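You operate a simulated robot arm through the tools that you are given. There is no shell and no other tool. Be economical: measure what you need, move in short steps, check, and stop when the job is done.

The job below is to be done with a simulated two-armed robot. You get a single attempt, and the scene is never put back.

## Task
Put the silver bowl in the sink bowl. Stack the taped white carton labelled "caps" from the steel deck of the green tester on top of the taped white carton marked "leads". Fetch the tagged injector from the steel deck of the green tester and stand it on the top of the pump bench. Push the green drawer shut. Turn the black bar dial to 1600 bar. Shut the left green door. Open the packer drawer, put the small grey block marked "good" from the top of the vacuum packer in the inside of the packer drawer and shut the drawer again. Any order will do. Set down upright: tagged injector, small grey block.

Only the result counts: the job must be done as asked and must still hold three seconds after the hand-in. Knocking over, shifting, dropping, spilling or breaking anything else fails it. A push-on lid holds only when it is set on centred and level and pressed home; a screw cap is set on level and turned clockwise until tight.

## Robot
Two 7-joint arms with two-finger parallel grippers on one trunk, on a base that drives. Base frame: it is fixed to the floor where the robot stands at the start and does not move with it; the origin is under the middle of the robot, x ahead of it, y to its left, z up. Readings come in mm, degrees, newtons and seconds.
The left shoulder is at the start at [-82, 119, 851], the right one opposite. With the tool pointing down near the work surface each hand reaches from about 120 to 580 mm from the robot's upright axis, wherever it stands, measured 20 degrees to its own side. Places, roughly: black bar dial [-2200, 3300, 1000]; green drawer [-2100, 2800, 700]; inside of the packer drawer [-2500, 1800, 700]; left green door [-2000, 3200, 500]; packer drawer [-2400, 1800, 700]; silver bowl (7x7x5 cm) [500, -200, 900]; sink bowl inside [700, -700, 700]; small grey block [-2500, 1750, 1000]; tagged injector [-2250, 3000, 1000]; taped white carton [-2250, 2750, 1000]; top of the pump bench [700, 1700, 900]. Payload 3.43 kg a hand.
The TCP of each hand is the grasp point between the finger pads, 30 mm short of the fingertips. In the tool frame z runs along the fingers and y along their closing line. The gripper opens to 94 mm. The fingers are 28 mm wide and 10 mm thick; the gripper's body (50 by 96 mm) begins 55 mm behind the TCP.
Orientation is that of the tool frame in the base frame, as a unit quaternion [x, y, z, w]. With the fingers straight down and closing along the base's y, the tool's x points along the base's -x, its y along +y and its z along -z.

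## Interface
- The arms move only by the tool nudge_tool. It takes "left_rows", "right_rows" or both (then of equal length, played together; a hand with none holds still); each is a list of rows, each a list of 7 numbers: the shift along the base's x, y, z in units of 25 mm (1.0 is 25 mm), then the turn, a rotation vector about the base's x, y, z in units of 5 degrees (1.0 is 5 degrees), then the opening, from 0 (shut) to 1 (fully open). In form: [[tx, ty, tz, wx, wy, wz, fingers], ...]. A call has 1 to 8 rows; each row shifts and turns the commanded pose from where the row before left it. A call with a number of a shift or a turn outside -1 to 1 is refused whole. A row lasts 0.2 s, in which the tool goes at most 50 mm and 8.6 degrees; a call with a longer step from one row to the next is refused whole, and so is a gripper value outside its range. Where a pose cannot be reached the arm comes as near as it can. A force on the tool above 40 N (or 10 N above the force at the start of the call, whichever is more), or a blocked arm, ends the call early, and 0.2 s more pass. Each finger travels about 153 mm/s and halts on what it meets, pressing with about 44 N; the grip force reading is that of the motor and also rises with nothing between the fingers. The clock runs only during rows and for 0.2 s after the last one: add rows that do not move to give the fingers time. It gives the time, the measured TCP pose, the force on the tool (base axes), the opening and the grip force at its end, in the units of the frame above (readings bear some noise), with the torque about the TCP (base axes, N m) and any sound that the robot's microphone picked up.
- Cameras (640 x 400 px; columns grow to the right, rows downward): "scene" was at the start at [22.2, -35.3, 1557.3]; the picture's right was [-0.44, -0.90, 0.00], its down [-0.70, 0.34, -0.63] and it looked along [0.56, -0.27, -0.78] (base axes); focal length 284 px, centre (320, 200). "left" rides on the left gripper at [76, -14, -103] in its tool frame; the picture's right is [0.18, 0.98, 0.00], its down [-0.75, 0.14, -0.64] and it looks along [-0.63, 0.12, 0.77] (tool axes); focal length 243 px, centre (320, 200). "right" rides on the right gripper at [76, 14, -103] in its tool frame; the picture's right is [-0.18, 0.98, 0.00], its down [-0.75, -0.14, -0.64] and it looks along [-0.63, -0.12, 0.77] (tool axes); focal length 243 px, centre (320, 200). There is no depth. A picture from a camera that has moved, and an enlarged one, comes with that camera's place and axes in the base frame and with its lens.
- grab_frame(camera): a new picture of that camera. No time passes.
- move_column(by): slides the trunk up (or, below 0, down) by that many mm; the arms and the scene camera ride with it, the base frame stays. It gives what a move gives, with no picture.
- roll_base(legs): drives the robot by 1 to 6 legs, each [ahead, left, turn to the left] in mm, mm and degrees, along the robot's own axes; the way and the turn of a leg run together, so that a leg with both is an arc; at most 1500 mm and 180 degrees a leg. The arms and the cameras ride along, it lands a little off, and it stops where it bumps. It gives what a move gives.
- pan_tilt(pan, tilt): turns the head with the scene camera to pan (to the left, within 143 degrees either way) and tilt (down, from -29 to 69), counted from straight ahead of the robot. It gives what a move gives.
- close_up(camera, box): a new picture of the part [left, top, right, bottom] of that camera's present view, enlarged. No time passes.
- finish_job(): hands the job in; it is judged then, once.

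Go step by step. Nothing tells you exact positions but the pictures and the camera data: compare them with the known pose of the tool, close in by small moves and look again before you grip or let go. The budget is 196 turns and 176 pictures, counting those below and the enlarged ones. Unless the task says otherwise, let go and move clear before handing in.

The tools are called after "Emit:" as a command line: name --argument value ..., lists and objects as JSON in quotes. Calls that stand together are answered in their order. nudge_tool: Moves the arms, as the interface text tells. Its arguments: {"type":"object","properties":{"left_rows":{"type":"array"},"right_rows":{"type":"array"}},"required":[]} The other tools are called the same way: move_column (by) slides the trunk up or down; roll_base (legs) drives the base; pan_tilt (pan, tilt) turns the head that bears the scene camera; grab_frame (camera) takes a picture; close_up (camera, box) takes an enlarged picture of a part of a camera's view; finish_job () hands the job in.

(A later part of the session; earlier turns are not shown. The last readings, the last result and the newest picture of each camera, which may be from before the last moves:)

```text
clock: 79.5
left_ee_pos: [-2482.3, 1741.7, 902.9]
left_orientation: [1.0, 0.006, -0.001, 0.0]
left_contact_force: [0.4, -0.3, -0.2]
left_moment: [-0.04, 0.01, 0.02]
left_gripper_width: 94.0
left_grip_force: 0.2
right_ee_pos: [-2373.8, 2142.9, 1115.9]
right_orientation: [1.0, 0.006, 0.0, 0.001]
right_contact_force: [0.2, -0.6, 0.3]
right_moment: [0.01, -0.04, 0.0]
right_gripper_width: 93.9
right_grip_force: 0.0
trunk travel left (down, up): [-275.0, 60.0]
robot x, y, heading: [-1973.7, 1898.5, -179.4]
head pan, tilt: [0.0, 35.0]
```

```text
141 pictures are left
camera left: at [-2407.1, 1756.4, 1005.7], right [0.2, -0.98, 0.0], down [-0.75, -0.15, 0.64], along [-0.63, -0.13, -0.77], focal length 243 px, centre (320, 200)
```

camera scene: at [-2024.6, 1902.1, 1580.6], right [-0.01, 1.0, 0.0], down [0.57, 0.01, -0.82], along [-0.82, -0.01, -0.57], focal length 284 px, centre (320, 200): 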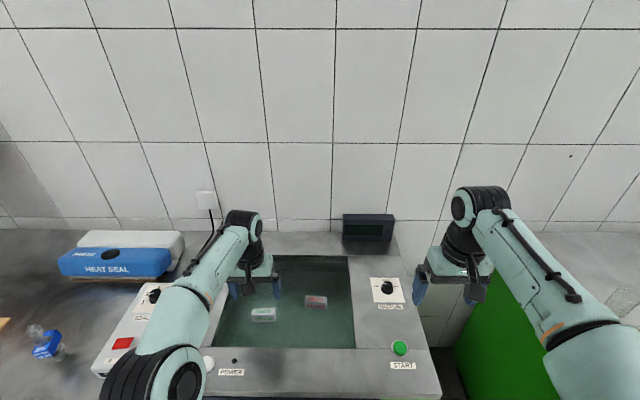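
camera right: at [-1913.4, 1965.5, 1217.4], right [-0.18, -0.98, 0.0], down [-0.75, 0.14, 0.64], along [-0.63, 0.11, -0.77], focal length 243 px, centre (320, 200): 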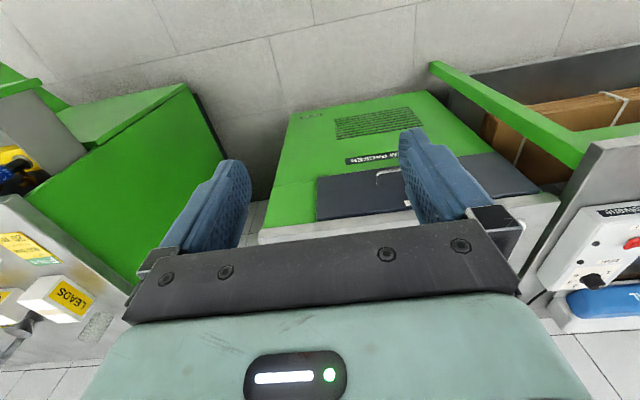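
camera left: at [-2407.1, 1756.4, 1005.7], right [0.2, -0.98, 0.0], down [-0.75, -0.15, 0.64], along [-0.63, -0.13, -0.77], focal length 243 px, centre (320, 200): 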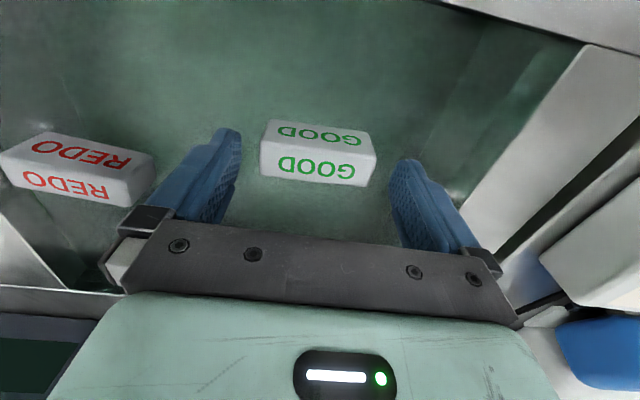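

Lower the last 19 mm and grip.

Emit:
nudge_tool --left_rows '[[0, 0, -0.4, 0, 0, 0, 1], [0, 0, -0.4, 0, 0, 0, 1], [0, 0, 0, 0, 0, 0, 0.5], [0, 0, 0, 0, 0, 0, 0.3], [0, 0, 0, 0, 0, 0, 0.3], [0, 0, 0, 0, 0, 0, 0.3]]'

Emit:
nudge_tool --left_rows '[[0, 0, 0.5, 0, 0, 0, 0.3], [0, 0, 0.5, 0, 0, 0, 0.3], [0, 0, 0.5, 0, 0, 0, 0.3], [0, 0, 0.5, 0, 0, 0, 0.3], [0, 0, 0.5, 0, 0, 0, 0.3], [0, 0, 0.5, 0, 0, 0, 0.3]]'

Emit:
grab_frame --camera "left"

```text
clock: 80.8
left_ee_pos: [-2481.2, 1742.2, 889.3]
left_orientation: [1.0, 0.007, -0.005, -0.001]
left_contact_force: [6.1, -0.3, 10.2]
left_moment: [-0.39, -0.3, 0.18]
left_gripper_width: 67.1
left_grip_force: 44.2
right_ee_pos: [-2373.0, 2143.3, 1115.3]
right_orientation: [1.0, 0.006, -0.001, 0.001]
right_contact_force: [-0.4, 0.0, -0.8]
right_moment: [0.0, -0.07, 0.03]
right_gripper_width: 94.0
right_grip_force: 0.0
trunk travel left (down, up): [-275.0, 60.0]
robot x, y, heading: [-1978.0, 1904.4, -179.2]
head pan, tilt: [0.0, 35.0]
stopped in row 6 (left hand): the force on the tool passed its limit at 40 N (the readings are from after the stop); the commanded pose is now the measured one
```

```text
clock: 82.2
left_ee_pos: [-2483.7, 1742.8, 962.8]
left_orientation: [1.0, 0.007, -0.005, 0.0]
left_contact_force: [0.0, 0.9, -0.8]
left_moment: [-0.01, -0.03, 0.0]
left_gripper_width: 66.7
left_grip_force: 44.2
right_ee_pos: [-2374.0, 2142.7, 1116.2]
right_orientation: [1.0, 0.006, -0.001, 0.0]
right_contact_force: [0.4, 0.1, 0.9]
right_moment: [-0.01, -0.02, 0.03]
right_gripper_width: 93.8
right_grip_force: 0.2
trunk travel left (down, up): [-275.0, 60.0]
robot x, y, heading: [-1974.2, 1912.2, -179.4]
head pan, tilt: [0.0, 35.0]
```

```text
140 pictures are left
camera left: at [-2407.5, 1755.7, 1064.9], right [0.2, -0.98, 0.0], down [-0.74, -0.15, 0.65], along [-0.64, -0.13, -0.76], focal length 243 px, centre (320, 200)
```

left: 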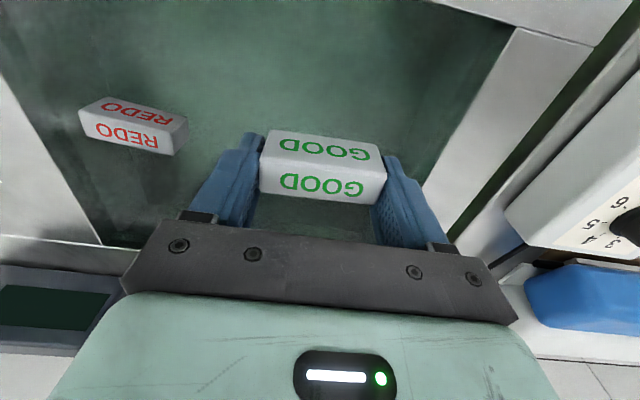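

The block is held. I raise and retract it, back off, and prepare the right hand for the drawer.

Emit:
nudge_tool --left_rows '[[0, 0, 1, 0, 0, 0, 0.3], [0.5, 0, 1, 0, 0, 0, 0.3], [1, 0, 1, 0, 0, 0, 0.3], [1, 0, 1, 0, 0, 0, 0.3], [1, 0, 0.5, 0, 0, 0, 0.3], [1, 0, 0, 0, 0, 0, 0.3], [1, 0, 0, 0, 0, 0, 0.3], [1, 0, 0, 0, 0, 0, 0.3]]'

Emit:
roll_base --legs '[[-300, 0, 0], [0, 205, 0]]'

Emit:
nudge_tool --right_rows '[[0, 0, 0, 0.98, 0.98, 0.98, 1], [0, 0, 0, 0.98, 0.98, 0.98, 1], [0, 0, 0, 0.98, 0.98, 0.98, 1], [0, 0, 0, 0.98, 0.98, 0.98, 1], [0, 0, 0, 0.98, 0.98, 0.98, 1], [0, 0, 0, 0.98, 0.98, 0.98, 1], [0, 0, 0, 0.98, 0.98, 0.98, 1]]'

```text
clock: 84.0
left_ee_pos: [-2320.2, 1743.5, 1076.6]
left_orientation: [1.0, 0.007, -0.005, 0.0]
left_contact_force: [0.5, -1.1, 0.2]
left_moment: [0.0, 0.03, 0.01]
left_gripper_width: 66.7
left_grip_force: 44.2
right_ee_pos: [-2373.5, 2143.8, 1116.5]
right_orientation: [1.0, 0.006, -0.001, 0.0]
right_contact_force: [0.3, 0.3, -1.0]
right_moment: [0.03, -0.01, -0.01]
right_gripper_width: 94.0
right_grip_force: 0.0
trunk travel left (down, up): [-275.0, 60.0]
robot x, y, heading: [-1978.0, 1904.5, -179.3]
head pan, tilt: [0.0, 35.0]
```

```text
clock: 88.0
left_ee_pos: [-2017.8, 1538.0, 1075.9]
left_orientation: [1.0, 0.008, -0.005, 0.0]
left_contact_force: [0.4, -0.8, 0.2]
left_moment: [0.01, -0.03, 0.04]
left_gripper_width: 66.7
left_grip_force: 44.3
right_ee_pos: [-2072.1, 1937.8, 1116.8]
right_orientation: [1.0, 0.006, 0.0, 0.0]
right_contact_force: [0.8, 1.0, 0.3]
right_moment: [0.0, -0.03, 0.03]
right_gripper_width: 94.1
right_grip_force: 0.1
trunk travel left (down, up): [-275.0, 60.0]
robot x, y, heading: [-1676.3, 1696.0, -179.5]
head pan, tilt: [0.0, 35.0]
```

```text
clock: 89.7
left_ee_pos: [-2019.4, 1538.2, 1077.1]
left_orientation: [1.0, 0.008, -0.005, 0.001]
left_contact_force: [0.0, -0.9, -1.1]
left_moment: [-0.01, 0.0, -0.01]
left_gripper_width: 66.6
left_grip_force: 44.2
right_ee_pos: [-2071.8, 1938.1, 1116.0]
right_orientation: [0.866, 0.292, -0.286, -0.288]
right_contact_force: [0.5, -0.2, 0.6]
right_moment: [-0.04, 0.0, 0.03]
right_gripper_width: 93.8
right_grip_force: 0.0
trunk travel left (down, up): [-275.0, 60.0]
robot x, y, heading: [-1671.1, 1699.6, -179.5]
head pan, tilt: [0.0, 35.0]
```

The rotation follows well; finish it.

Emit:
nudge_tool --right_rows '[[0, 0, 0, 0.98, 0.98, 0.98, 1], [0, 0, 0, 0.98, 0.98, 0.98, 1], [0, 0, 0, 0.98, 0.98, 0.98, 1], [0, 0, 0, 0.98, 0.98, 0.98, 1], [0, 0, 0, 0.98, 0.98, 0.98, 1], [0, 0, 0, 0.98, 0.98, 0.98, 1], [0, 0, 0, 0.98, 0.98, 0.98, 1]]'

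Emit:
grab_frame --camera "scene"

Emit:
grab_frame --camera "right"

```text
clock: 91.2
left_ee_pos: [-2017.1, 1542.1, 1077.8]
left_orientation: [1.0, 0.006, -0.006, 0.001]
left_contact_force: [1.1, 1.1, -0.4]
left_moment: [-0.17, 0.05, 0.0]
left_gripper_width: 66.5
left_grip_force: 43.9
right_ee_pos: [-2063.4, 1958.6, 1127.0]
right_orientation: [0.522, 0.482, -0.484, -0.511]
right_contact_force: [-1.0, -8.7, 2.9]
right_moment: [-0.03, -0.23, -0.73]
right_gripper_width: 94.0
right_grip_force: 0.1
right hand out of reach, approached as far as the arm can: row 7
trunk travel left (down, up): [-275.0, 60.0]
robot x, y, heading: [-1676.9, 1700.5, -179.0]
head pan, tilt: [0.0, 35.0]
```

```text
139 pictures are left
camera scene: at [-1718.3, 1702.8, 1580.5], right [-0.01, 1.0, 0.0], down [0.57, 0.0, -0.82], along [-0.82, -0.01, -0.57], focal length 284 px, centre (320, 200)
```

scene: 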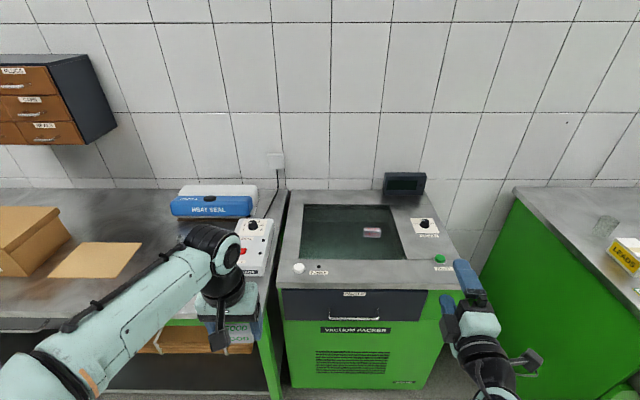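

```text
138 pictures are left
camera right: at [-1955.8, 2028.6, 1111.4], right [0.0, -0.2, -0.98], down [0.59, -0.79, 0.16], along [-0.81, -0.58, 0.12], focal length 243 px, centre (320, 200)
```

right: 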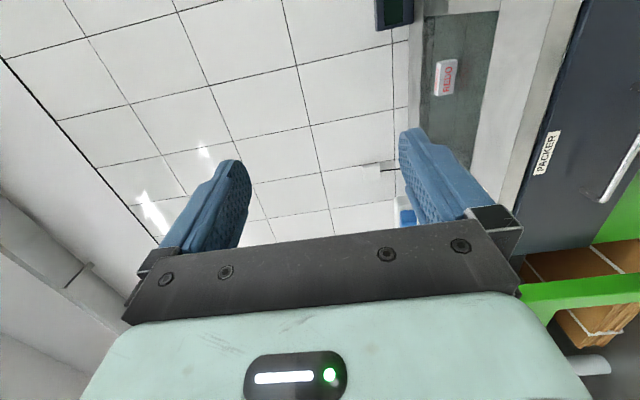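

The right hand is horizontal now. Lower the trunk by 200 mm so that both hands work near drawer height.

Emit:
move_column --by -200

Emit:
nudge_tool --right_rows '[[0, -0.6, -1, 0, 0, 0, 0.6], [0, -0.6, -1, 0, 0, 0, 0.6], [0, -0.6, -1, 0, 0, 0, 0.6], [0, -0.6, -1, 0, 0, 0, 0.6], [0, -0.6, -1, 0, 0, 0, 0.6], [0, -0.6, -1, 0, 0, 0, 0.6], [0, -0.6, -1, 0, 0, 0, 0.6], [0, -0.6, -0.5, 0, 0, 0, 0.6]]'

Emit:
grab_frame --camera "right"

Emit:
grab_frame --camera "scene"

```text
clock: 93.4
left_ee_pos: [-2019.2, 1537.6, 876.4]
left_orientation: [1.0, 0.007, -0.005, 0.001]
left_contact_force: [0.1, -0.1, -0.1]
left_moment: [0.0, 0.02, 0.03]
left_gripper_width: 66.6
left_grip_force: 44.7
right_ee_pos: [-2065.4, 1944.7, 929.4]
right_orientation: [0.505, 0.5, -0.495, -0.5]
right_contact_force: [0.0, -0.4, 0.8]
right_moment: [-0.03, 0.0, 0.01]
right_gripper_width: 93.8
right_grip_force: 0.0
trunk travel left (down, up): [-75.0, 260.0]
robot x, y, heading: [-1671.5, 1699.8, -179.4]
head pan, tilt: [0.0, 35.0]
```

```text
clock: 95.2
left_ee_pos: [-2018.7, 1538.1, 876.7]
left_orientation: [1.0, 0.006, -0.005, -0.001]
left_contact_force: [0.8, -0.5, -0.2]
left_moment: [0.01, -0.01, 0.03]
left_gripper_width: 66.7
left_grip_force: 44.4
right_ee_pos: [-2065.0, 1895.5, 857.4]
right_orientation: [0.506, 0.501, -0.493, -0.5]
right_contact_force: [0.0, -0.5, 0.5]
right_moment: [-0.02, 0.05, -0.03]
right_gripper_width: 56.3
right_grip_force: 0.1
right hand out of reach, approached as far as the arm can: row 3, 4, 5, 6, 7, 8
trunk travel left (down, up): [-75.0, 260.0]
robot x, y, heading: [-1672.1, 1699.7, -179.2]
head pan, tilt: [0.0, 35.0]
```

```text
137 pictures are left
camera right: at [-1961.9, 1973.2, 843.6], right [0.01, -0.18, -0.98], down [0.63, -0.76, 0.15], along [-0.78, -0.62, 0.11], focal length 243 px, centre (320, 200)
```

right: 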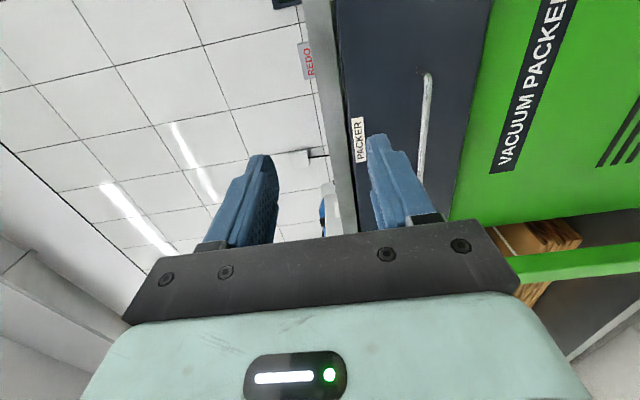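

```text
136 pictures are left
camera scene: at [-1750.4, 1696.4, 1374.6], right [-0.01, 1.0, 0.0], down [0.57, 0.01, -0.82], along [-0.82, -0.01, -0.57], focal length 284 px, centre (320, 200)
```

scene: 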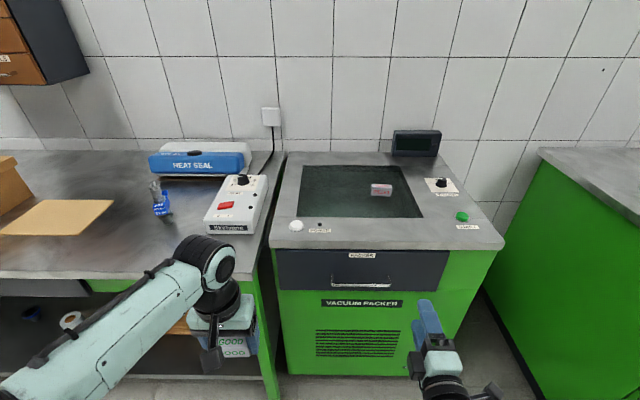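

Handle centre comes to about [-2266, 1805, 730]. The arm needs more extension at this orientation, so I push the hand forward.

Emit:
nudge_tool --right_rows '[[-1, 0, 0, 0, 0, 0, 0.6], [-1, 0, 0, 0, 0, 0, 0.6], [-1, 0, 0, 0, 0, 0, 0.6]]'

```text
clock: 96.0
left_ee_pos: [-2018.7, 1538.9, 876.4]
left_orientation: [1.0, 0.007, -0.004, 0.001]
left_contact_force: [-0.2, 0.4, 0.1]
left_moment: [0.02, -0.03, 0.01]
left_gripper_width: 66.5
left_grip_force: 44.5
right_ee_pos: [-2125.2, 1919.4, 857.8]
right_orientation: [0.507, 0.505, -0.493, -0.496]
right_contact_force: [-0.3, 0.0, 0.8]
right_moment: [0.01, 0.01, 0.0]
right_gripper_width: 56.4
right_grip_force: 0.1
right hand out of reach, approached as far as the arm can: row 1, 2, 3
trunk travel left (down, up): [-75.0, 260.0]
robot x, y, heading: [-1673.0, 1696.9, -179.3]
head pan, tilt: [0.0, 35.0]
```

Horizontal at that height is out of reach; instead I'll use a tool-down hook: fingers spread along x, the forward finger behind the bar. Rotate the right hand back down about y.

Emit:
nudge_tool --right_rows '[[0, 0, 0.5, 0, -1, 0, 1], [0, 0, 0.5, 0, -1, 0, 1], [0, 0, 0.5, 0, -1, 0, 1], [0, 0, 0.5, 0, -1, 0, 1], [0, 0, 0.5, 0, -1, 0, 1], [0, 0, 0, 0, -1, 0, 1], [0, 0, 0, 0, -1, 0, 1], [0, 0, 0, 0, -1, 0, 1]]'

Emit:
nudge_tool --right_rows '[[0, 0, 0.5, 0, -1, 0, 1], [0, 0, 0.5, 0, -1, 0, 1], [0, 0, 0.5, 0, -1, 0, 1], [0, 0, 0.5, 0, -1, 0, 1], [0, 0, 0, 0, -1, 0, 1], [0, 0, 0, 0, -1, 0, 1], [0, 0, 0, 0, -1, 0, 1], [0, 0, 0, 0, -1, 0, 1]]'

```text
clock: 97.8
left_ee_pos: [-2019.6, 1538.0, 876.1]
left_orientation: [1.0, 0.007, -0.005, 0.0]
left_contact_force: [0.1, -0.1, 0.2]
left_moment: [0.0, 0.0, 0.01]
left_gripper_width: 66.7
left_grip_force: 44.0
right_ee_pos: [-2125.3, 1918.9, 919.5]
right_orientation: [0.644, 0.641, -0.291, -0.299]
right_contact_force: [-0.4, 0.9, -0.4]
right_moment: [0.0, -0.01, 0.01]
right_gripper_width: 93.8
right_grip_force: 0.1
trunk travel left (down, up): [-75.0, 260.0]
robot x, y, heading: [-1673.8, 1701.7, -179.4]
head pan, tilt: [0.0, 35.0]
```

```text
clock: 99.6
left_ee_pos: [-2019.1, 1537.7, 875.7]
left_orientation: [1.0, 0.007, -0.005, 0.0]
left_contact_force: [-0.1, 0.2, 0.2]
left_moment: [-0.01, 0.0, 0.03]
left_gripper_width: 66.8
left_grip_force: 43.9
right_ee_pos: [-2125.8, 1920.9, 969.9]
right_orientation: [0.705, 0.705, -0.054, -0.06]
right_contact_force: [0.4, -0.1, 0.4]
right_moment: [-0.01, 0.0, 0.02]
right_gripper_width: 93.8
right_grip_force: 0.1
trunk travel left (down, up): [-75.0, 260.0]
robot x, y, heading: [-1675.5, 1697.5, -179.2]
head pan, tilt: [0.0, 35.0]
```

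Emit:
roll_base --legs '[[60, 0, 0]]'

Emit:
nudge_tool --right_rows '[[0, -0.6, -0.6, 0, -0.92, 0, 1], [0, -0.6, -0.6, 0, -0.92, 0, 1], [0, -0.6, -1, 0, 0, 0, 1], [0, -0.6, -1, 0, 0, 0, 1], [0, -0.6, -1, 0, 0, 0, 1], [0, -0.6, -1, 0, 0, 0, 1], [0, 0, -1, 0, 0, 0, 1]]'

Emit:
grab_frame --camera "right"

Emit:
grab_frame --camera "scene"

```text
clock: 100.6
left_ee_pos: [-2080.1, 1536.9, 876.4]
left_orientation: [1.0, 0.006, -0.005, 0.0]
left_contact_force: [0.3, -0.1, 0.0]
left_moment: [-0.01, -0.03, 0.0]
left_gripper_width: 66.8
left_grip_force: 43.8
right_ee_pos: [-2185.4, 1919.6, 969.2]
right_orientation: [0.705, 0.704, -0.053, -0.06]
right_contact_force: [0.2, 0.6, -0.1]
right_moment: [-0.03, -0.02, 0.01]
right_gripper_width: 93.9
right_grip_force: 0.0
trunk travel left (down, up): [-75.0, 260.0]
robot x, y, heading: [-1735.5, 1700.9, -179.3]
head pan, tilt: [0.0, 35.0]
```

```text
clock: 102.2
left_ee_pos: [-2080.3, 1538.2, 876.1]
left_orientation: [1.0, 0.006, -0.004, 0.0]
left_contact_force: [-0.2, 0.6, 1.1]
left_moment: [0.0, 0.0, 0.01]
left_gripper_width: 67.0
left_grip_force: 44.5
right_ee_pos: [-2182.1, 1831.2, 814.6]
right_orientation: [0.708, 0.706, 0.003, -0.005]
right_contact_force: [-0.4, 0.2, 0.2]
right_moment: [-0.01, 0.04, -0.02]
right_gripper_width: 93.9
right_grip_force: 0.0
trunk travel left (down, up): [-75.0, 260.0]
robot x, y, heading: [-1733.2, 1697.3, -179.4]
head pan, tilt: [0.0, 35.0]
```

```text
135 pictures are left
camera right: at [-2168.6, 1906.7, 917.2], right [0.98, -0.19, 0.0], down [-0.14, -0.76, 0.63], along [-0.12, -0.62, -0.77], focal length 243 px, centre (320, 200)
```

right: 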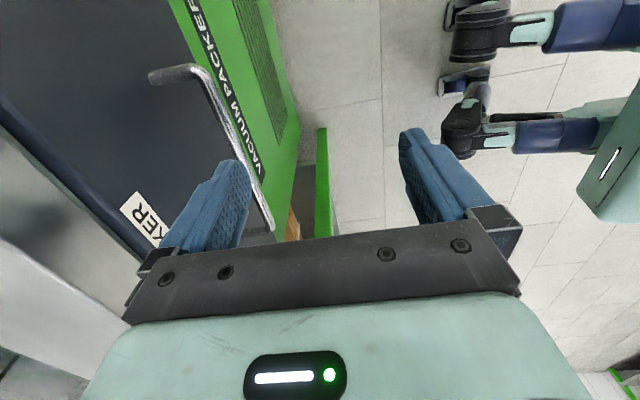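

```text
134 pictures are left
camera scene: at [-1810.9, 1696.0, 1374.5], right [-0.01, 1.0, 0.0], down [0.57, 0.01, -0.82], along [-0.82, -0.01, -0.57], focal length 284 px, centre (320, 200)
```

scene: 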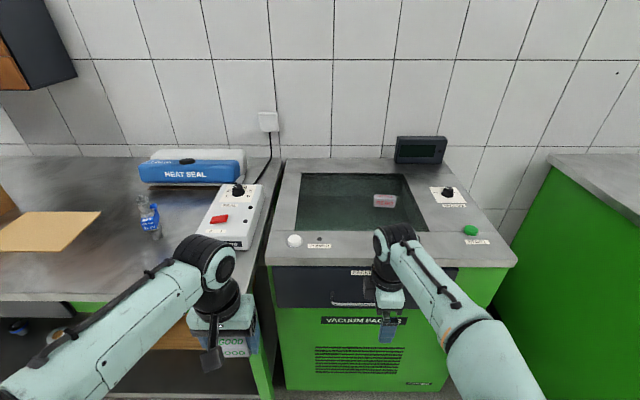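

Bar at x≈-2257 (y 1727–1887), drawer face about x -2295. Place the forward finger into the gap and descend.

Emit:
nudge_tool --right_rows '[[-0.9, 0, 0, 0, 0, 0, 1], [-0.86, 0, 0, 0, 0, 0, 1], [0, 0, 0, 0, 0, 0, 1]]'

Emit:
grab_frame --camera "right"

```text
clock: 103.0
left_ee_pos: [-2078.5, 1537.5, 877.2]
left_orientation: [1.0, 0.006, -0.005, 0.0]
left_contact_force: [-0.2, -0.5, -0.3]
left_moment: [-0.02, -0.02, 0.0]
left_gripper_width: 66.7
left_grip_force: 43.9
right_ee_pos: [-2229.5, 1830.9, 816.8]
right_orientation: [0.707, 0.707, 0.004, -0.004]
right_contact_force: [-0.3, -0.1, 1.1]
right_moment: [-0.01, 0.01, 0.02]
right_gripper_width: 93.9
right_grip_force: 0.1
trunk travel left (down, up): [-75.0, 260.0]
robot x, y, heading: [-1736.3, 1698.8, -179.3]
head pan, tilt: [0.0, 35.0]
```

```text
133 pictures are left
camera right: at [-2214.3, 1906.4, 918.1], right [0.98, -0.18, 0.0], down [-0.14, -0.76, 0.63], along [-0.12, -0.62, -0.77], focal length 243 px, centre (320, 200)
```

right: 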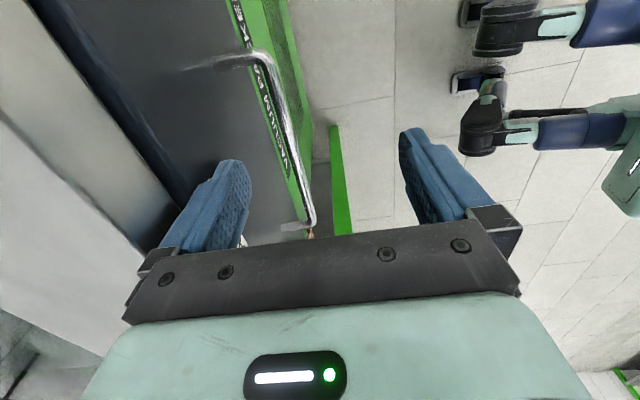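

Emit:
nudge_tool --right_rows '[[0.18, 0, -0.6, 0, 0, 0, 1], [0, 0, -0.7, 0, 0, 0, 1], [0, 0, -0.7, 0, 0, 0, 1], [0, 0, -0.7, 0, 0, 0, 1], [0, 0, -0.6, 0, 0, 0, 1]]'

Emit:
grab_frame --camera "right"

```text
clock: 104.2
left_ee_pos: [-2079.0, 1538.0, 876.2]
left_orientation: [1.0, 0.006, -0.004, 0.0]
left_contact_force: [-1.4, -0.2, -0.4]
left_moment: [0.04, 0.01, 0.0]
left_gripper_width: 66.5
left_grip_force: 43.7
right_ee_pos: [-2224.9, 1830.8, 732.0]
right_orientation: [0.708, 0.707, 0.003, -0.004]
right_contact_force: [0.3, 1.0, 0.1]
right_moment: [-0.01, 0.0, -0.01]
right_gripper_width: 94.0
right_grip_force: 0.0
trunk travel left (down, up): [-75.0, 260.0]
robot x, y, heading: [-1736.6, 1695.8, -179.4]
head pan, tilt: [0.0, 35.0]
```

```text
132 pictures are left
camera right: at [-2210.6, 1907.1, 833.3], right [0.98, -0.18, 0.0], down [-0.14, -0.76, 0.63], along [-0.12, -0.62, -0.77], focal length 243 px, centre (320, 200)
```

right: 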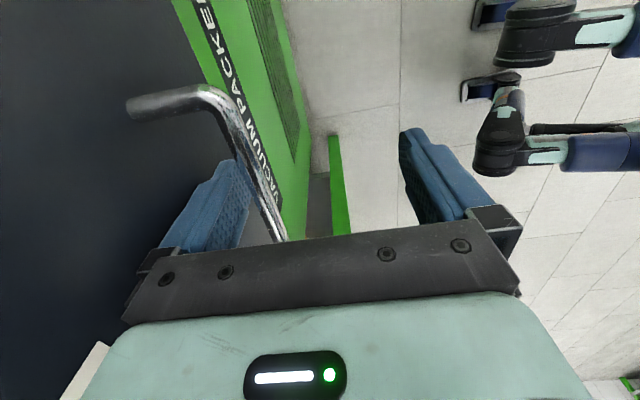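

The finger is behind the bar. Pull the drawer out.

Emit:
nudge_tool --right_rows '[[0.5, 0, 0, 0, 0, 0, 1], [0.5, 0, 0, 0, 0, 0, 1], [0.7, 0, 0, 0, 0, 0, 1], [0.8, 0, 0, 0, 0, 0, 1], [0.8, 0, 0, 0, 0, 0, 1], [0.8, 0, 0, 0, 0, 0, 1], [0.8, 0, 0, 0, 0, 0, 1], [0.8, 0, 0, 0, 0, 0, 1]]'

Emit:
grab_frame --camera "scene"

```text
clock: 106.0
left_ee_pos: [-2078.1, 1537.2, 876.4]
left_orientation: [1.0, 0.006, -0.005, 0.0]
left_contact_force: [0.4, 0.5, -0.5]
left_moment: [-0.03, -0.02, -0.01]
left_gripper_width: 66.4
left_grip_force: 43.6
right_ee_pos: [-2082.1, 1827.2, 733.2]
right_orientation: [0.708, 0.706, 0.003, -0.004]
right_contact_force: [-0.9, -0.2, -0.2]
right_moment: [-0.03, -0.03, 0.04]
right_gripper_width: 94.0
right_grip_force: 0.1
trunk travel left (down, up): [-75.0, 260.0]
robot x, y, heading: [-1731.6, 1698.6, -179.4]
head pan, tilt: [0.0, 35.0]
```

```text
131 pictures are left
camera scene: at [-1810.4, 1695.9, 1374.6], right [-0.01, 1.0, 0.0], down [0.57, 0.01, -0.82], along [-0.82, -0.01, -0.57], focal length 284 px, centre (320, 200)
```

scene: 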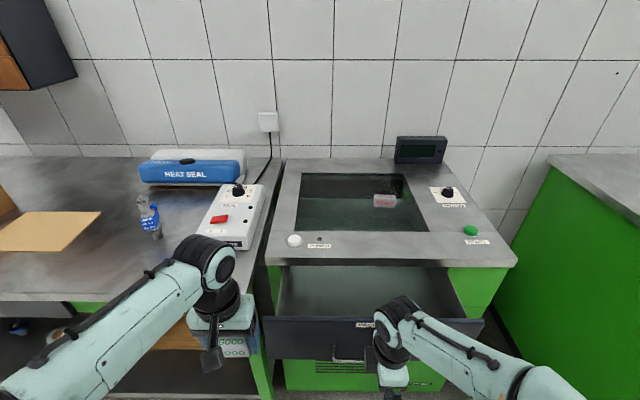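

Opening well (~130 mm). Pull 75 mm more while raising the left hand.

Emit:
nudge_tool --left_rows '[[0, 0, 1, 0, 0, 0, 0.3], [0, 0, 1, 0, 0, 0, 0.3], [0, 0, 1, 0, 0, 0, 0.3], [0, 0, 1, 0, 0, 0, 0.3], [0, 0, 0, 0, 0, 0, 0.3]]' --right_rows '[[0.6, 0, 0, 0, 0, 0, 1], [0.6, 0, 0, 0, 0, 0, 1], [0.6, 0, 0, 0, 0, 0, 1], [0.6, 0, 0, 0, 0, 0, 1], [0.6, 0, 0, 0, 0, 0, 1]]'

Emit:
grab_frame --camera "scene"

Emit:
grab_frame --camera "left"

```text
clock: 107.2
left_ee_pos: [-2078.7, 1537.9, 976.2]
left_orientation: [1.0, 0.006, -0.005, -0.001]
left_contact_force: [-0.1, 0.0, -1.6]
left_moment: [-0.02, -0.03, 0.02]
left_gripper_width: 66.6
left_grip_force: 44.2
right_ee_pos: [-2006.5, 1829.6, 732.1]
right_orientation: [0.708, 0.706, 0.004, -0.004]
right_contact_force: [0.1, -0.4, 0.7]
right_moment: [0.02, 0.0, 0.0]
right_gripper_width: 94.2
right_grip_force: 0.1
trunk travel left (down, up): [-75.0, 260.0]
robot x, y, heading: [-1738.0, 1702.1, -179.0]
head pan, tilt: [0.0, 35.0]
```

```text
130 pictures are left
camera scene: at [-1810.5, 1695.9, 1374.6], right [-0.01, 1.0, 0.0], down [0.57, 0.01, -0.82], along [-0.82, -0.01, -0.57], focal length 284 px, centre (320, 200)
```

scene: 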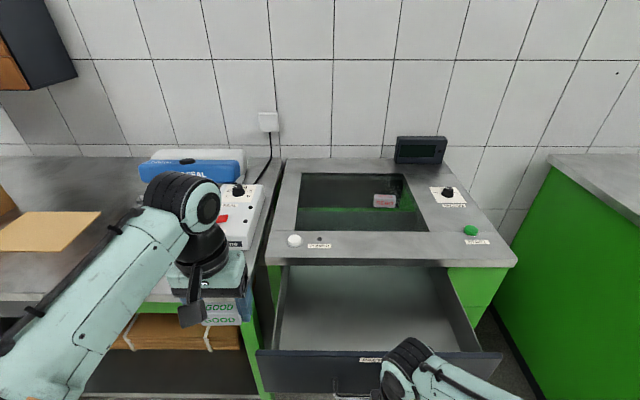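

```text
129 pictures are left
camera left: at [-2004.6, 1550.2, 1077.1], right [0.2, -0.98, 0.0], down [-0.75, -0.15, 0.65], along [-0.64, -0.13, -0.76], focal length 243 px, centre (320, 200)
```

left: 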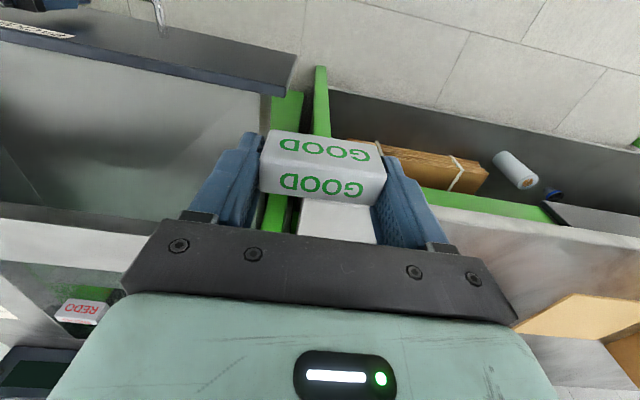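

The drawer is wide open. Move the left hand over it and lower.

Emit:
nudge_tool --left_rows '[[-0.8, 1, 0, 0, 0, 0, 0.3], [-0.8, 1, 0, 0, 0, 0, 0.3], [-0.8, 1, 0, 0, 0, 0, 0.3], [-0.8, 1, 0, 0, 0, 0, 0.3], [-0.8, 1, -0.5, 0, 0, 0, 0.3], [0, 0.9, -1, 0, 0, 0, 0.3], [0, 0.7, -1, 0, 0, 0, 0.3]]'

Emit:
grab_frame --camera "left"

Emit:
grab_frame --camera "scene"

```text
clock: 108.8
left_ee_pos: [-2143.4, 1657.8, 915.8]
left_orientation: [1.0, 0.006, -0.006, -0.001]
left_contact_force: [-0.1, -0.4, 0.0]
left_moment: [0.03, 0.0, -0.01]
left_gripper_width: 66.7
left_grip_force: 43.9
left hand out of reach, approached as far as the arm can: row 4, 5
right_ee_pos: [-2007.0, 1829.2, 732.3]
right_orientation: [0.707, 0.707, 0.002, -0.003]
right_contact_force: [-0.2, -0.6, 0.5]
right_moment: [-0.01, -0.01, -0.01]
right_gripper_width: 93.7
right_grip_force: 0.0
trunk travel left (down, up): [-75.0, 260.0]
robot x, y, heading: [-1737.9, 1697.4, -179.4]
head pan, tilt: [0.0, 35.0]
```

```text
128 pictures are left
camera left: at [-2068.5, 1671.8, 1017.1], right [0.2, -0.98, 0.0], down [-0.74, -0.15, 0.65], along [-0.64, -0.13, -0.76], focal length 243 px, centre (320, 200)
```

left: 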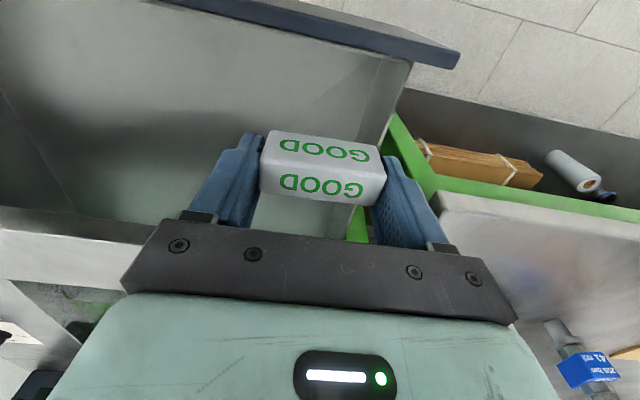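

```text
127 pictures are left
camera scene: at [-1810.8, 1696.0, 1374.5], right [-0.01, 1.0, 0.0], down [0.57, 0.01, -0.82], along [-0.82, -0.01, -0.57], focal length 284 px, centre (320, 200)
```

scene: 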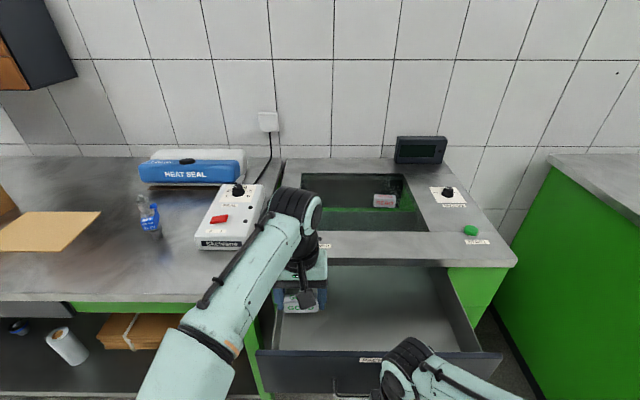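

Emit:
nudge_tool --left_rows '[[-0.3, 0.8, 0, 0, 0, 0, 0.3], [-0.3, 0.8, 0, 0, 0, 0, 0.3], [-0.3, 0.6, -0.6, 0, 0, 0, 0.3], [-0.3, 0, -1, 0, 0, 0, 0.3], [0, 0, -1, 0, 0, 0, 0.3], [0, 0, -1, 0, 0, 0, 0.3], [0, 0, -1, 0, 0, 0, 0.3]]'

Emit:
grab_frame --camera "left"

Emit:
grab_frame --camera "scene"

```text
clock: 110.4
left_ee_pos: [-2170.8, 1715.3, 799.7]
left_orientation: [1.0, 0.006, -0.005, -0.001]
left_contact_force: [0.5, 0.2, -0.8]
left_moment: [0.0, 0.0, 0.0]
left_gripper_width: 66.7
left_grip_force: 44.0
right_ee_pos: [-2008.2, 1828.9, 732.2]
right_orientation: [0.707, 0.707, 0.003, -0.004]
right_contact_force: [-0.6, -0.5, 0.0]
right_moment: [-0.01, 0.02, -0.01]
right_gripper_width: 93.9
right_grip_force: 0.0
trunk travel left (down, up): [-75.0, 260.0]
robot x, y, heading: [-1733.2, 1699.0, -179.5]
head pan, tilt: [0.0, 35.0]
```

```text
126 pictures are left
camera left: at [-2095.3, 1727.7, 901.3], right [0.2, -0.98, 0.0], down [-0.75, -0.15, 0.65], along [-0.64, -0.13, -0.76], focal length 243 px, centre (320, 200)
```

left: 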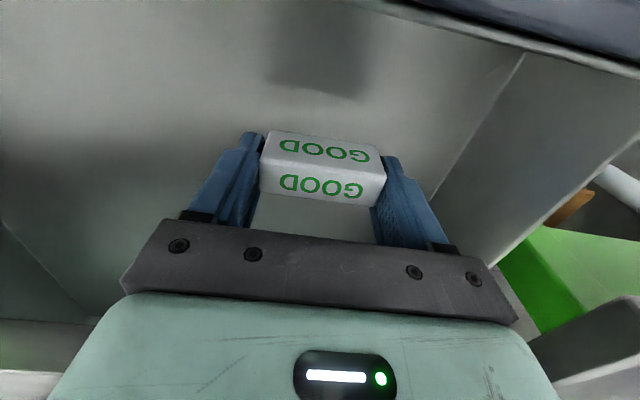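

```text
125 pictures are left
camera scene: at [-1810.8, 1695.9, 1374.5], right [-0.01, 1.0, 0.0], down [0.57, 0.01, -0.82], along [-0.82, -0.01, -0.57], focal length 284 px, centre (320, 200)
```

scene: 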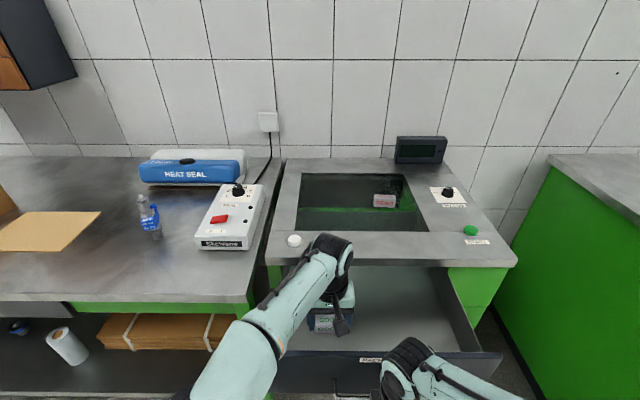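

Shift a little toward the packer to keep the hand camera clear of the drawer front, then lower to contact.

Emit:
nudge_tool --left_rows '[[-0.8, 0, 0, 0, 0, 0, 0.3], [-0.5, 0, -0.4, 0, 0, 0, 0.3], [0, 0, -0.6, 0, 0, 0, 0.3], [0, 0, -0.5, 0, 0, 0, 0.3], [0, 0, -0.4, 0, 0, 0, 0.3], [0, 0, -0.4, 0, 0, 0, 0.3], [0, 0, -0.4, 0, 0, 0, 0.3], [0, 0, -0.4, 0, 0, 0, 0.3]]'

Emit:
grab_frame --camera "left"

```text
clock: 111.7
left_ee_pos: [-2205.4, 1715.0, 760.5]
left_orientation: [1.0, 0.007, -0.016, -0.005]
left_contact_force: [-0.6, 0.4, 11.4]
left_moment: [-0.51, -0.14, -0.09]
left_gripper_width: 66.8
left_grip_force: 44.1
right_ee_pos: [-2009.2, 1829.3, 732.5]
right_orientation: [0.707, 0.708, 0.004, -0.005]
right_contact_force: [-0.1, 0.4, 0.7]
right_moment: [-0.02, -0.06, 0.0]
right_gripper_width: 94.0
right_grip_force: 0.2
trunk travel left (down, up): [-75.0, 260.0]
robot x, y, heading: [-1733.8, 1695.9, -179.3]
head pan, tilt: [0.0, 35.0]
stopped in row 6 (left hand): the force on the tool passed its limit at 50 N (the readings are from after the stop); the commanded pose is now the measured one
```

```text
124 pictures are left
camera left: at [-2129.5, 1726.5, 860.6], right [0.19, -0.98, -0.02], down [-0.73, -0.16, 0.66], along [-0.65, -0.12, -0.75], focal length 243 px, centre (320, 200)
```

left: 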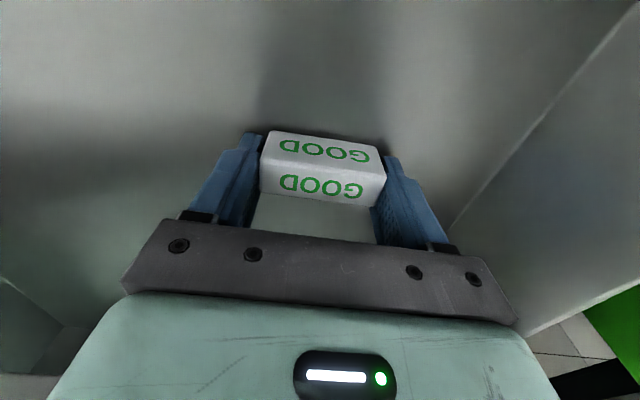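

Contact with the drawer floor (z≈729). Release and rise.

Emit:
nudge_tool --left_rows '[[0, 0, 0.05, 0, 0, 0, 0.85], [0, 0, 0, 0, 0, 0, 0.85], [0, 0, 0, 0, 0, 0, 0.85], [0, 0, 0.6, 0, 0, 0, 0.85], [0, 0, 1, 0, 0, 0, 0.85], [0, 0, 1, 0, 0, 0, 0.85], [0.5, 0, 1, 0, 0, 0, 0.85], [0.5, 0, 1, 0, 0, 0, 0.85]]'

Emit:
grab_frame --camera "left"

```text
clock: 113.5
left_ee_pos: [-2180.4, 1713.7, 875.0]
left_orientation: [1.0, 0.007, -0.013, -0.004]
left_contact_force: [1.8, 0.3, 0.6]
left_moment: [-0.02, 0.0, -0.03]
left_gripper_width: 79.9
left_grip_force: 0.1
right_ee_pos: [-2007.2, 1829.5, 731.3]
right_orientation: [0.708, 0.707, 0.003, -0.005]
right_contact_force: [-0.4, 0.3, -0.2]
right_moment: [-0.02, -0.01, 0.0]
right_gripper_width: 93.9
right_grip_force: 0.1
trunk travel left (down, up): [-75.0, 260.0]
robot x, y, heading: [-1734.4, 1699.9, -179.3]
head pan, tilt: [0.0, 35.0]
```

```text
123 pictures are left
camera left: at [-2103.4, 1726.1, 974.9], right [0.2, -0.98, -0.01], down [-0.73, -0.16, 0.66], along [-0.65, -0.12, -0.75], focal length 243 px, centre (320, 200)
```

left: 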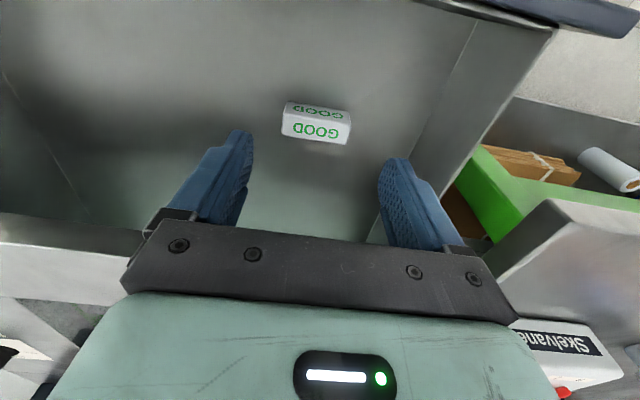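

The block stands in the drawer. Clear the left hand, then push the drawer shut with the right finger.

Emit:
nudge_tool --left_rows '[[0, 0, 1, 0, 0, 0, 0.85], [0, 0, 1, 0, 0, 0, 0.85], [0.5, -0.5, 1, 0, 0, 0, 0.85], [0.8, -0.8, 1, 0, 0, 0, 0.85], [0.8, -0.8, 0, 0, 0, 0, 0.85], [0.8, -0.8, 0, 0, 0, 0, 0.85], [0.8, -0.8, 0, 0, 0, 0, 0.85]]'

Emit:
nudge_tool --right_rows '[[-0.8, 0, 0, 0, 0, 0, 1], [-0.8, 0, 0, 0, 0, 0, 1], [-0.8, 0, 0, 0, 0, 0, 1], [-0.8, 0, 0, 0, 0, 0, 1], [-0.8, 0, 0, 0, 0, 0, 1], [-0.8, 0, 0, 0, 0, 0, 1], [-0.8, 0, 0, 0, 0, 0, 1], [-0.8, 0, 0, 0, 0, 0, 1]]'

Emit:
grab_frame --camera "scene"

Emit:
grab_frame --camera "right"

```text
clock: 115.1
left_ee_pos: [-2077.8, 1614.7, 962.2]
left_orientation: [1.0, 0.005, -0.014, -0.005]
left_contact_force: [-0.4, -0.3, 0.0]
left_moment: [0.0, 0.02, 0.0]
left_gripper_width: 80.1
left_grip_force: 0.1
left hand out of reach, approached as far as the arm can: row 1, 2
right_ee_pos: [-2006.2, 1829.5, 732.0]
right_orientation: [0.708, 0.706, 0.003, -0.004]
right_contact_force: [0.2, -0.3, -0.6]
right_moment: [0.01, 0.03, -0.01]
right_gripper_width: 94.0
right_grip_force: 0.1
trunk travel left (down, up): [-75.0, 260.0]
robot x, y, heading: [-1734.7, 1701.7, -179.4]
head pan, tilt: [0.0, 35.0]
```

```text
clock: 116.9
left_ee_pos: [-2076.9, 1615.7, 961.5]
left_orientation: [1.0, 0.006, -0.013, -0.004]
left_contact_force: [0.8, -0.4, 0.6]
left_moment: [0.01, -0.01, -0.01]
left_gripper_width: 79.8
left_grip_force: 0.1
right_ee_pos: [-2168.3, 1831.6, 733.6]
right_orientation: [0.708, 0.706, 0.004, -0.003]
right_contact_force: [0.8, 0.4, 0.6]
right_moment: [0.0, -0.02, 0.06]
right_gripper_width: 94.0
right_grip_force: 0.2
trunk travel left (down, up): [-75.0, 260.0]
robot x, y, heading: [-1736.1, 1698.8, -179.4]
head pan, tilt: [0.0, 35.0]
```

```text
122 pictures are left
camera scene: at [-1811.1, 1695.9, 1374.5], right [-0.01, 1.0, 0.0], down [0.57, 0.01, -0.82], along [-0.82, -0.01, -0.57], focal length 284 px, centre (320, 200)
```

scene: 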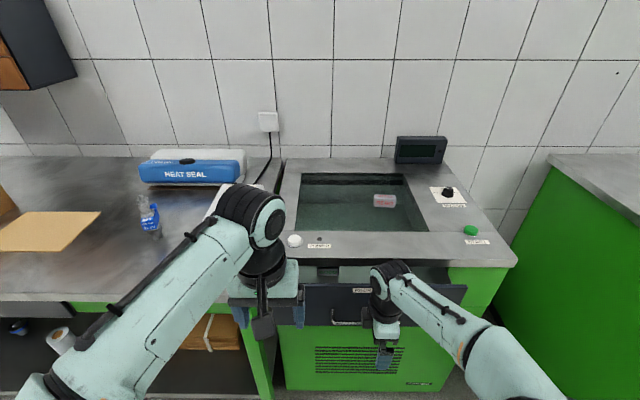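

```text
121 pictures are left
camera right: at [-2153.6, 1907.8, 835.3], right [0.98, -0.19, 0.0], down [-0.14, -0.76, 0.63], along [-0.12, -0.62, -0.77], focal length 243 px, centre (320, 200)
```

right: 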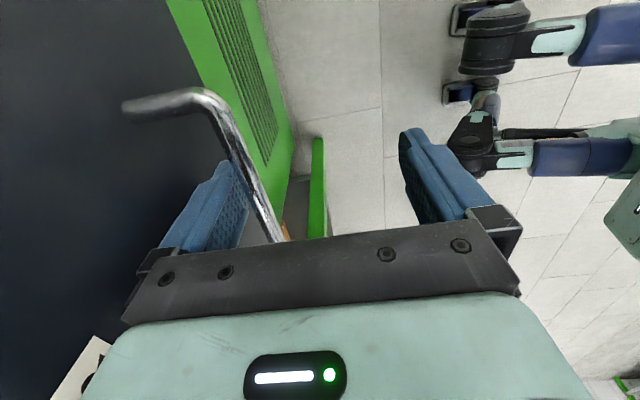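

Continue pushing until it stops.

Emit:
nudge_tool --right_rows '[[-0.8, 0, 0, 0, 0, 0, 1], [-0.8, 0, 0, 0, 0, 0, 1], [-0.8, 0, 0, 0, 0, 0, 1], [-0.4, 0, 0, 0, 0, 0, 1], [-0.4, 0, 0, 0, 0, 0, 1], [-0.4, 0, 0, 0, 0, 0, 1], [-0.4, 0, 0, 0, 0, 0, 1], [-0.4, 0, 0, 0, 0, 0, 1]]'

Emit:
grab_frame --camera "scene"

Emit:
grab_frame --camera "right"

```text
clock: 118.1
left_ee_pos: [-2074.0, 1616.9, 961.9]
left_orientation: [1.0, 0.005, -0.015, -0.004]
left_contact_force: [0.3, 0.3, -0.3]
left_moment: [-0.02, 0.05, 0.02]
left_gripper_width: 79.8
left_grip_force: 0.1
right_ee_pos: [-2238.4, 1829.8, 732.7]
right_orientation: [0.706, 0.708, 0.01, 0.003]
right_contact_force: [36.0, 3.3, 5.5]
right_moment: [-0.11, 2.6, -0.14]
right_gripper_width: 74.0
right_grip_force: 0.1
trunk travel left (down, up): [-75.0, 260.0]
robot x, y, heading: [-1737.8, 1694.1, -179.5]
head pan, tilt: [0.0, 35.0]
stopped in row 6 (right hand): the force on the tool passed its limit at 45 N (the readings are from after the stop); the commanded pose is now the measured one
```

```text
120 pictures are left
camera scene: at [-1804.8, 1696.3, 1374.9], right [-0.01, 1.0, 0.0], down [0.57, 0.01, -0.82], along [-0.82, -0.01, -0.57], focal length 284 px, centre (320, 200)
```

scene: 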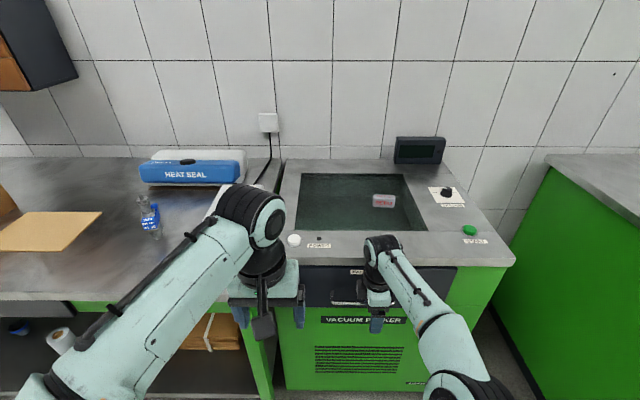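

```text
119 pictures are left
camera right: at [-2225.9, 1905.7, 835.7], right [0.98, -0.18, 0.01], down [-0.15, -0.76, 0.63], along [-0.11, -0.62, -0.78], focal length 243 px, centre (320, 200)
```

right: 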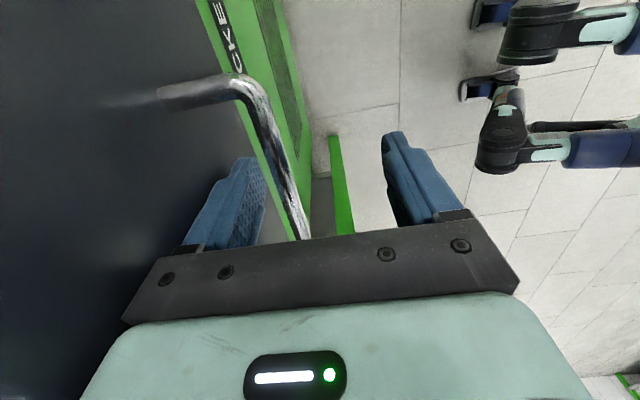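

The drawer is home. Withdraw the finger straight up.

Emit:
nudge_tool --right_rows '[[0.44, 0, 0, 0, 0, 0, 0.9], [0, 0, 0, 0, 0, 0, 0.9], [0, 0, 0.8, 0, 0, 0, 0.9], [0, 0, 0.8, 0, 0, 0, 0.9], [0, 0, 0.8, 0, 0, 0, 0.9], [0, 0, 0.8, 0, 0, 0, 0.9], [0.8, 0, 0.8, 0, 0, 0, 0.9], [0.8, 0, 0.8, 0, 0, 0, 0.9]]'

Emit:
close_up --camera "scene" --box '[250, 220, 490, 370]'

```text
clock: 119.9
left_ee_pos: [-2077.8, 1616.2, 961.6]
left_orientation: [1.0, 0.004, -0.014, -0.005]
left_contact_force: [-0.2, 0.6, -0.4]
left_moment: [0.01, -0.03, -0.02]
left_gripper_width: 80.1
left_grip_force: 0.1
right_ee_pos: [-2190.4, 1827.3, 852.2]
right_orientation: [0.707, 0.708, 0.009, 0.0]
right_contact_force: [0.8, 0.5, -0.7]
right_moment: [0.03, 0.01, 0.02]
right_gripper_width: 84.5
right_grip_force: 0.0
trunk travel left (down, up): [-75.0, 260.0]
robot x, y, heading: [-1735.3, 1700.1, -179.1]
head pan, tilt: [0.0, 35.0]
```

```text
2.67 times, centred on (370, 295) of scene
camera zoom: at [-1809.8, 1696.0, 1374.6], right [-0.01, 1.0, 0.0], down [0.57, 0.01, -0.82], along [-0.82, -0.01, -0.57], focal length 757 px, centre (187, -53)
```

zoom: 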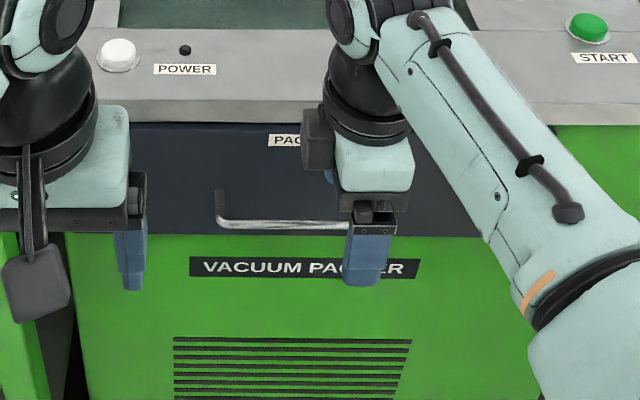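

Packer done. Back away, raise the trunk, and drive to the green tester.

Emit:
roll_base --legs '[[-450, 0, 0], [0, -1250, 0]]'

Emit:
move_column --by 200

Emit:
grab_frame --camera "scene"

```text
clock: 133.4
left_ee_pos: [-1640.4, 2859.9, 959.3]
left_orientation: [1.0, 0.006, -0.013, -0.004]
left_contact_force: [0.2, -0.5, 0.9]
left_moment: [-0.03, 0.01, -0.02]
left_gripper_width: 79.8
left_grip_force: 0.1
right_ee_pos: [-1754.8, 3071.1, 851.2]
right_orientation: [0.706, 0.708, 0.009, 0.001]
right_contact_force: [1.1, -0.2, -0.3]
right_moment: [0.0, 0.0, -0.01]
right_gripper_width: 84.6
right_grip_force: 0.1
trunk travel left (down, up): [-75.0, 260.0]
robot x, y, heading: [-1298.1, 2943.3, -179.3]
head pan, tilt: [0.0, 35.0]
```

```text
clock: 135.5
left_ee_pos: [-1639.6, 2859.0, 1161.2]
left_orientation: [1.0, 0.005, -0.014, -0.004]
left_contact_force: [0.7, -0.2, 0.6]
left_moment: [0.01, 0.03, -0.03]
left_gripper_width: 79.9
left_grip_force: 0.0
right_ee_pos: [-1754.1, 3071.0, 1050.6]
right_orientation: [0.707, 0.707, 0.009, 0.001]
right_contact_force: [0.3, 0.3, 0.5]
right_moment: [0.0, 0.04, -0.01]
right_gripper_width: 84.5
right_grip_force: 0.1
trunk travel left (down, up): [-275.0, 60.0]
robot x, y, heading: [-1298.1, 2942.4, -179.3]
head pan, tilt: [0.0, 35.0]
```

```text
117 pictures are left
camera scene: at [-1343.4, 2939.5, 1580.6], right [-0.01, 1.0, 0.0], down [0.57, 0.01, -0.82], along [-0.82, -0.01, -0.57], focal length 284 px, centre (320, 200)
```

scene: 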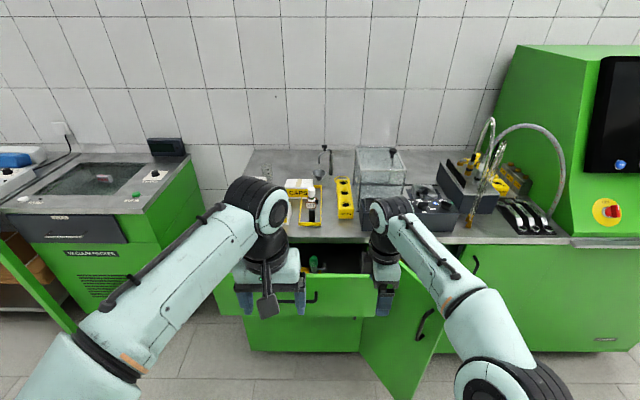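

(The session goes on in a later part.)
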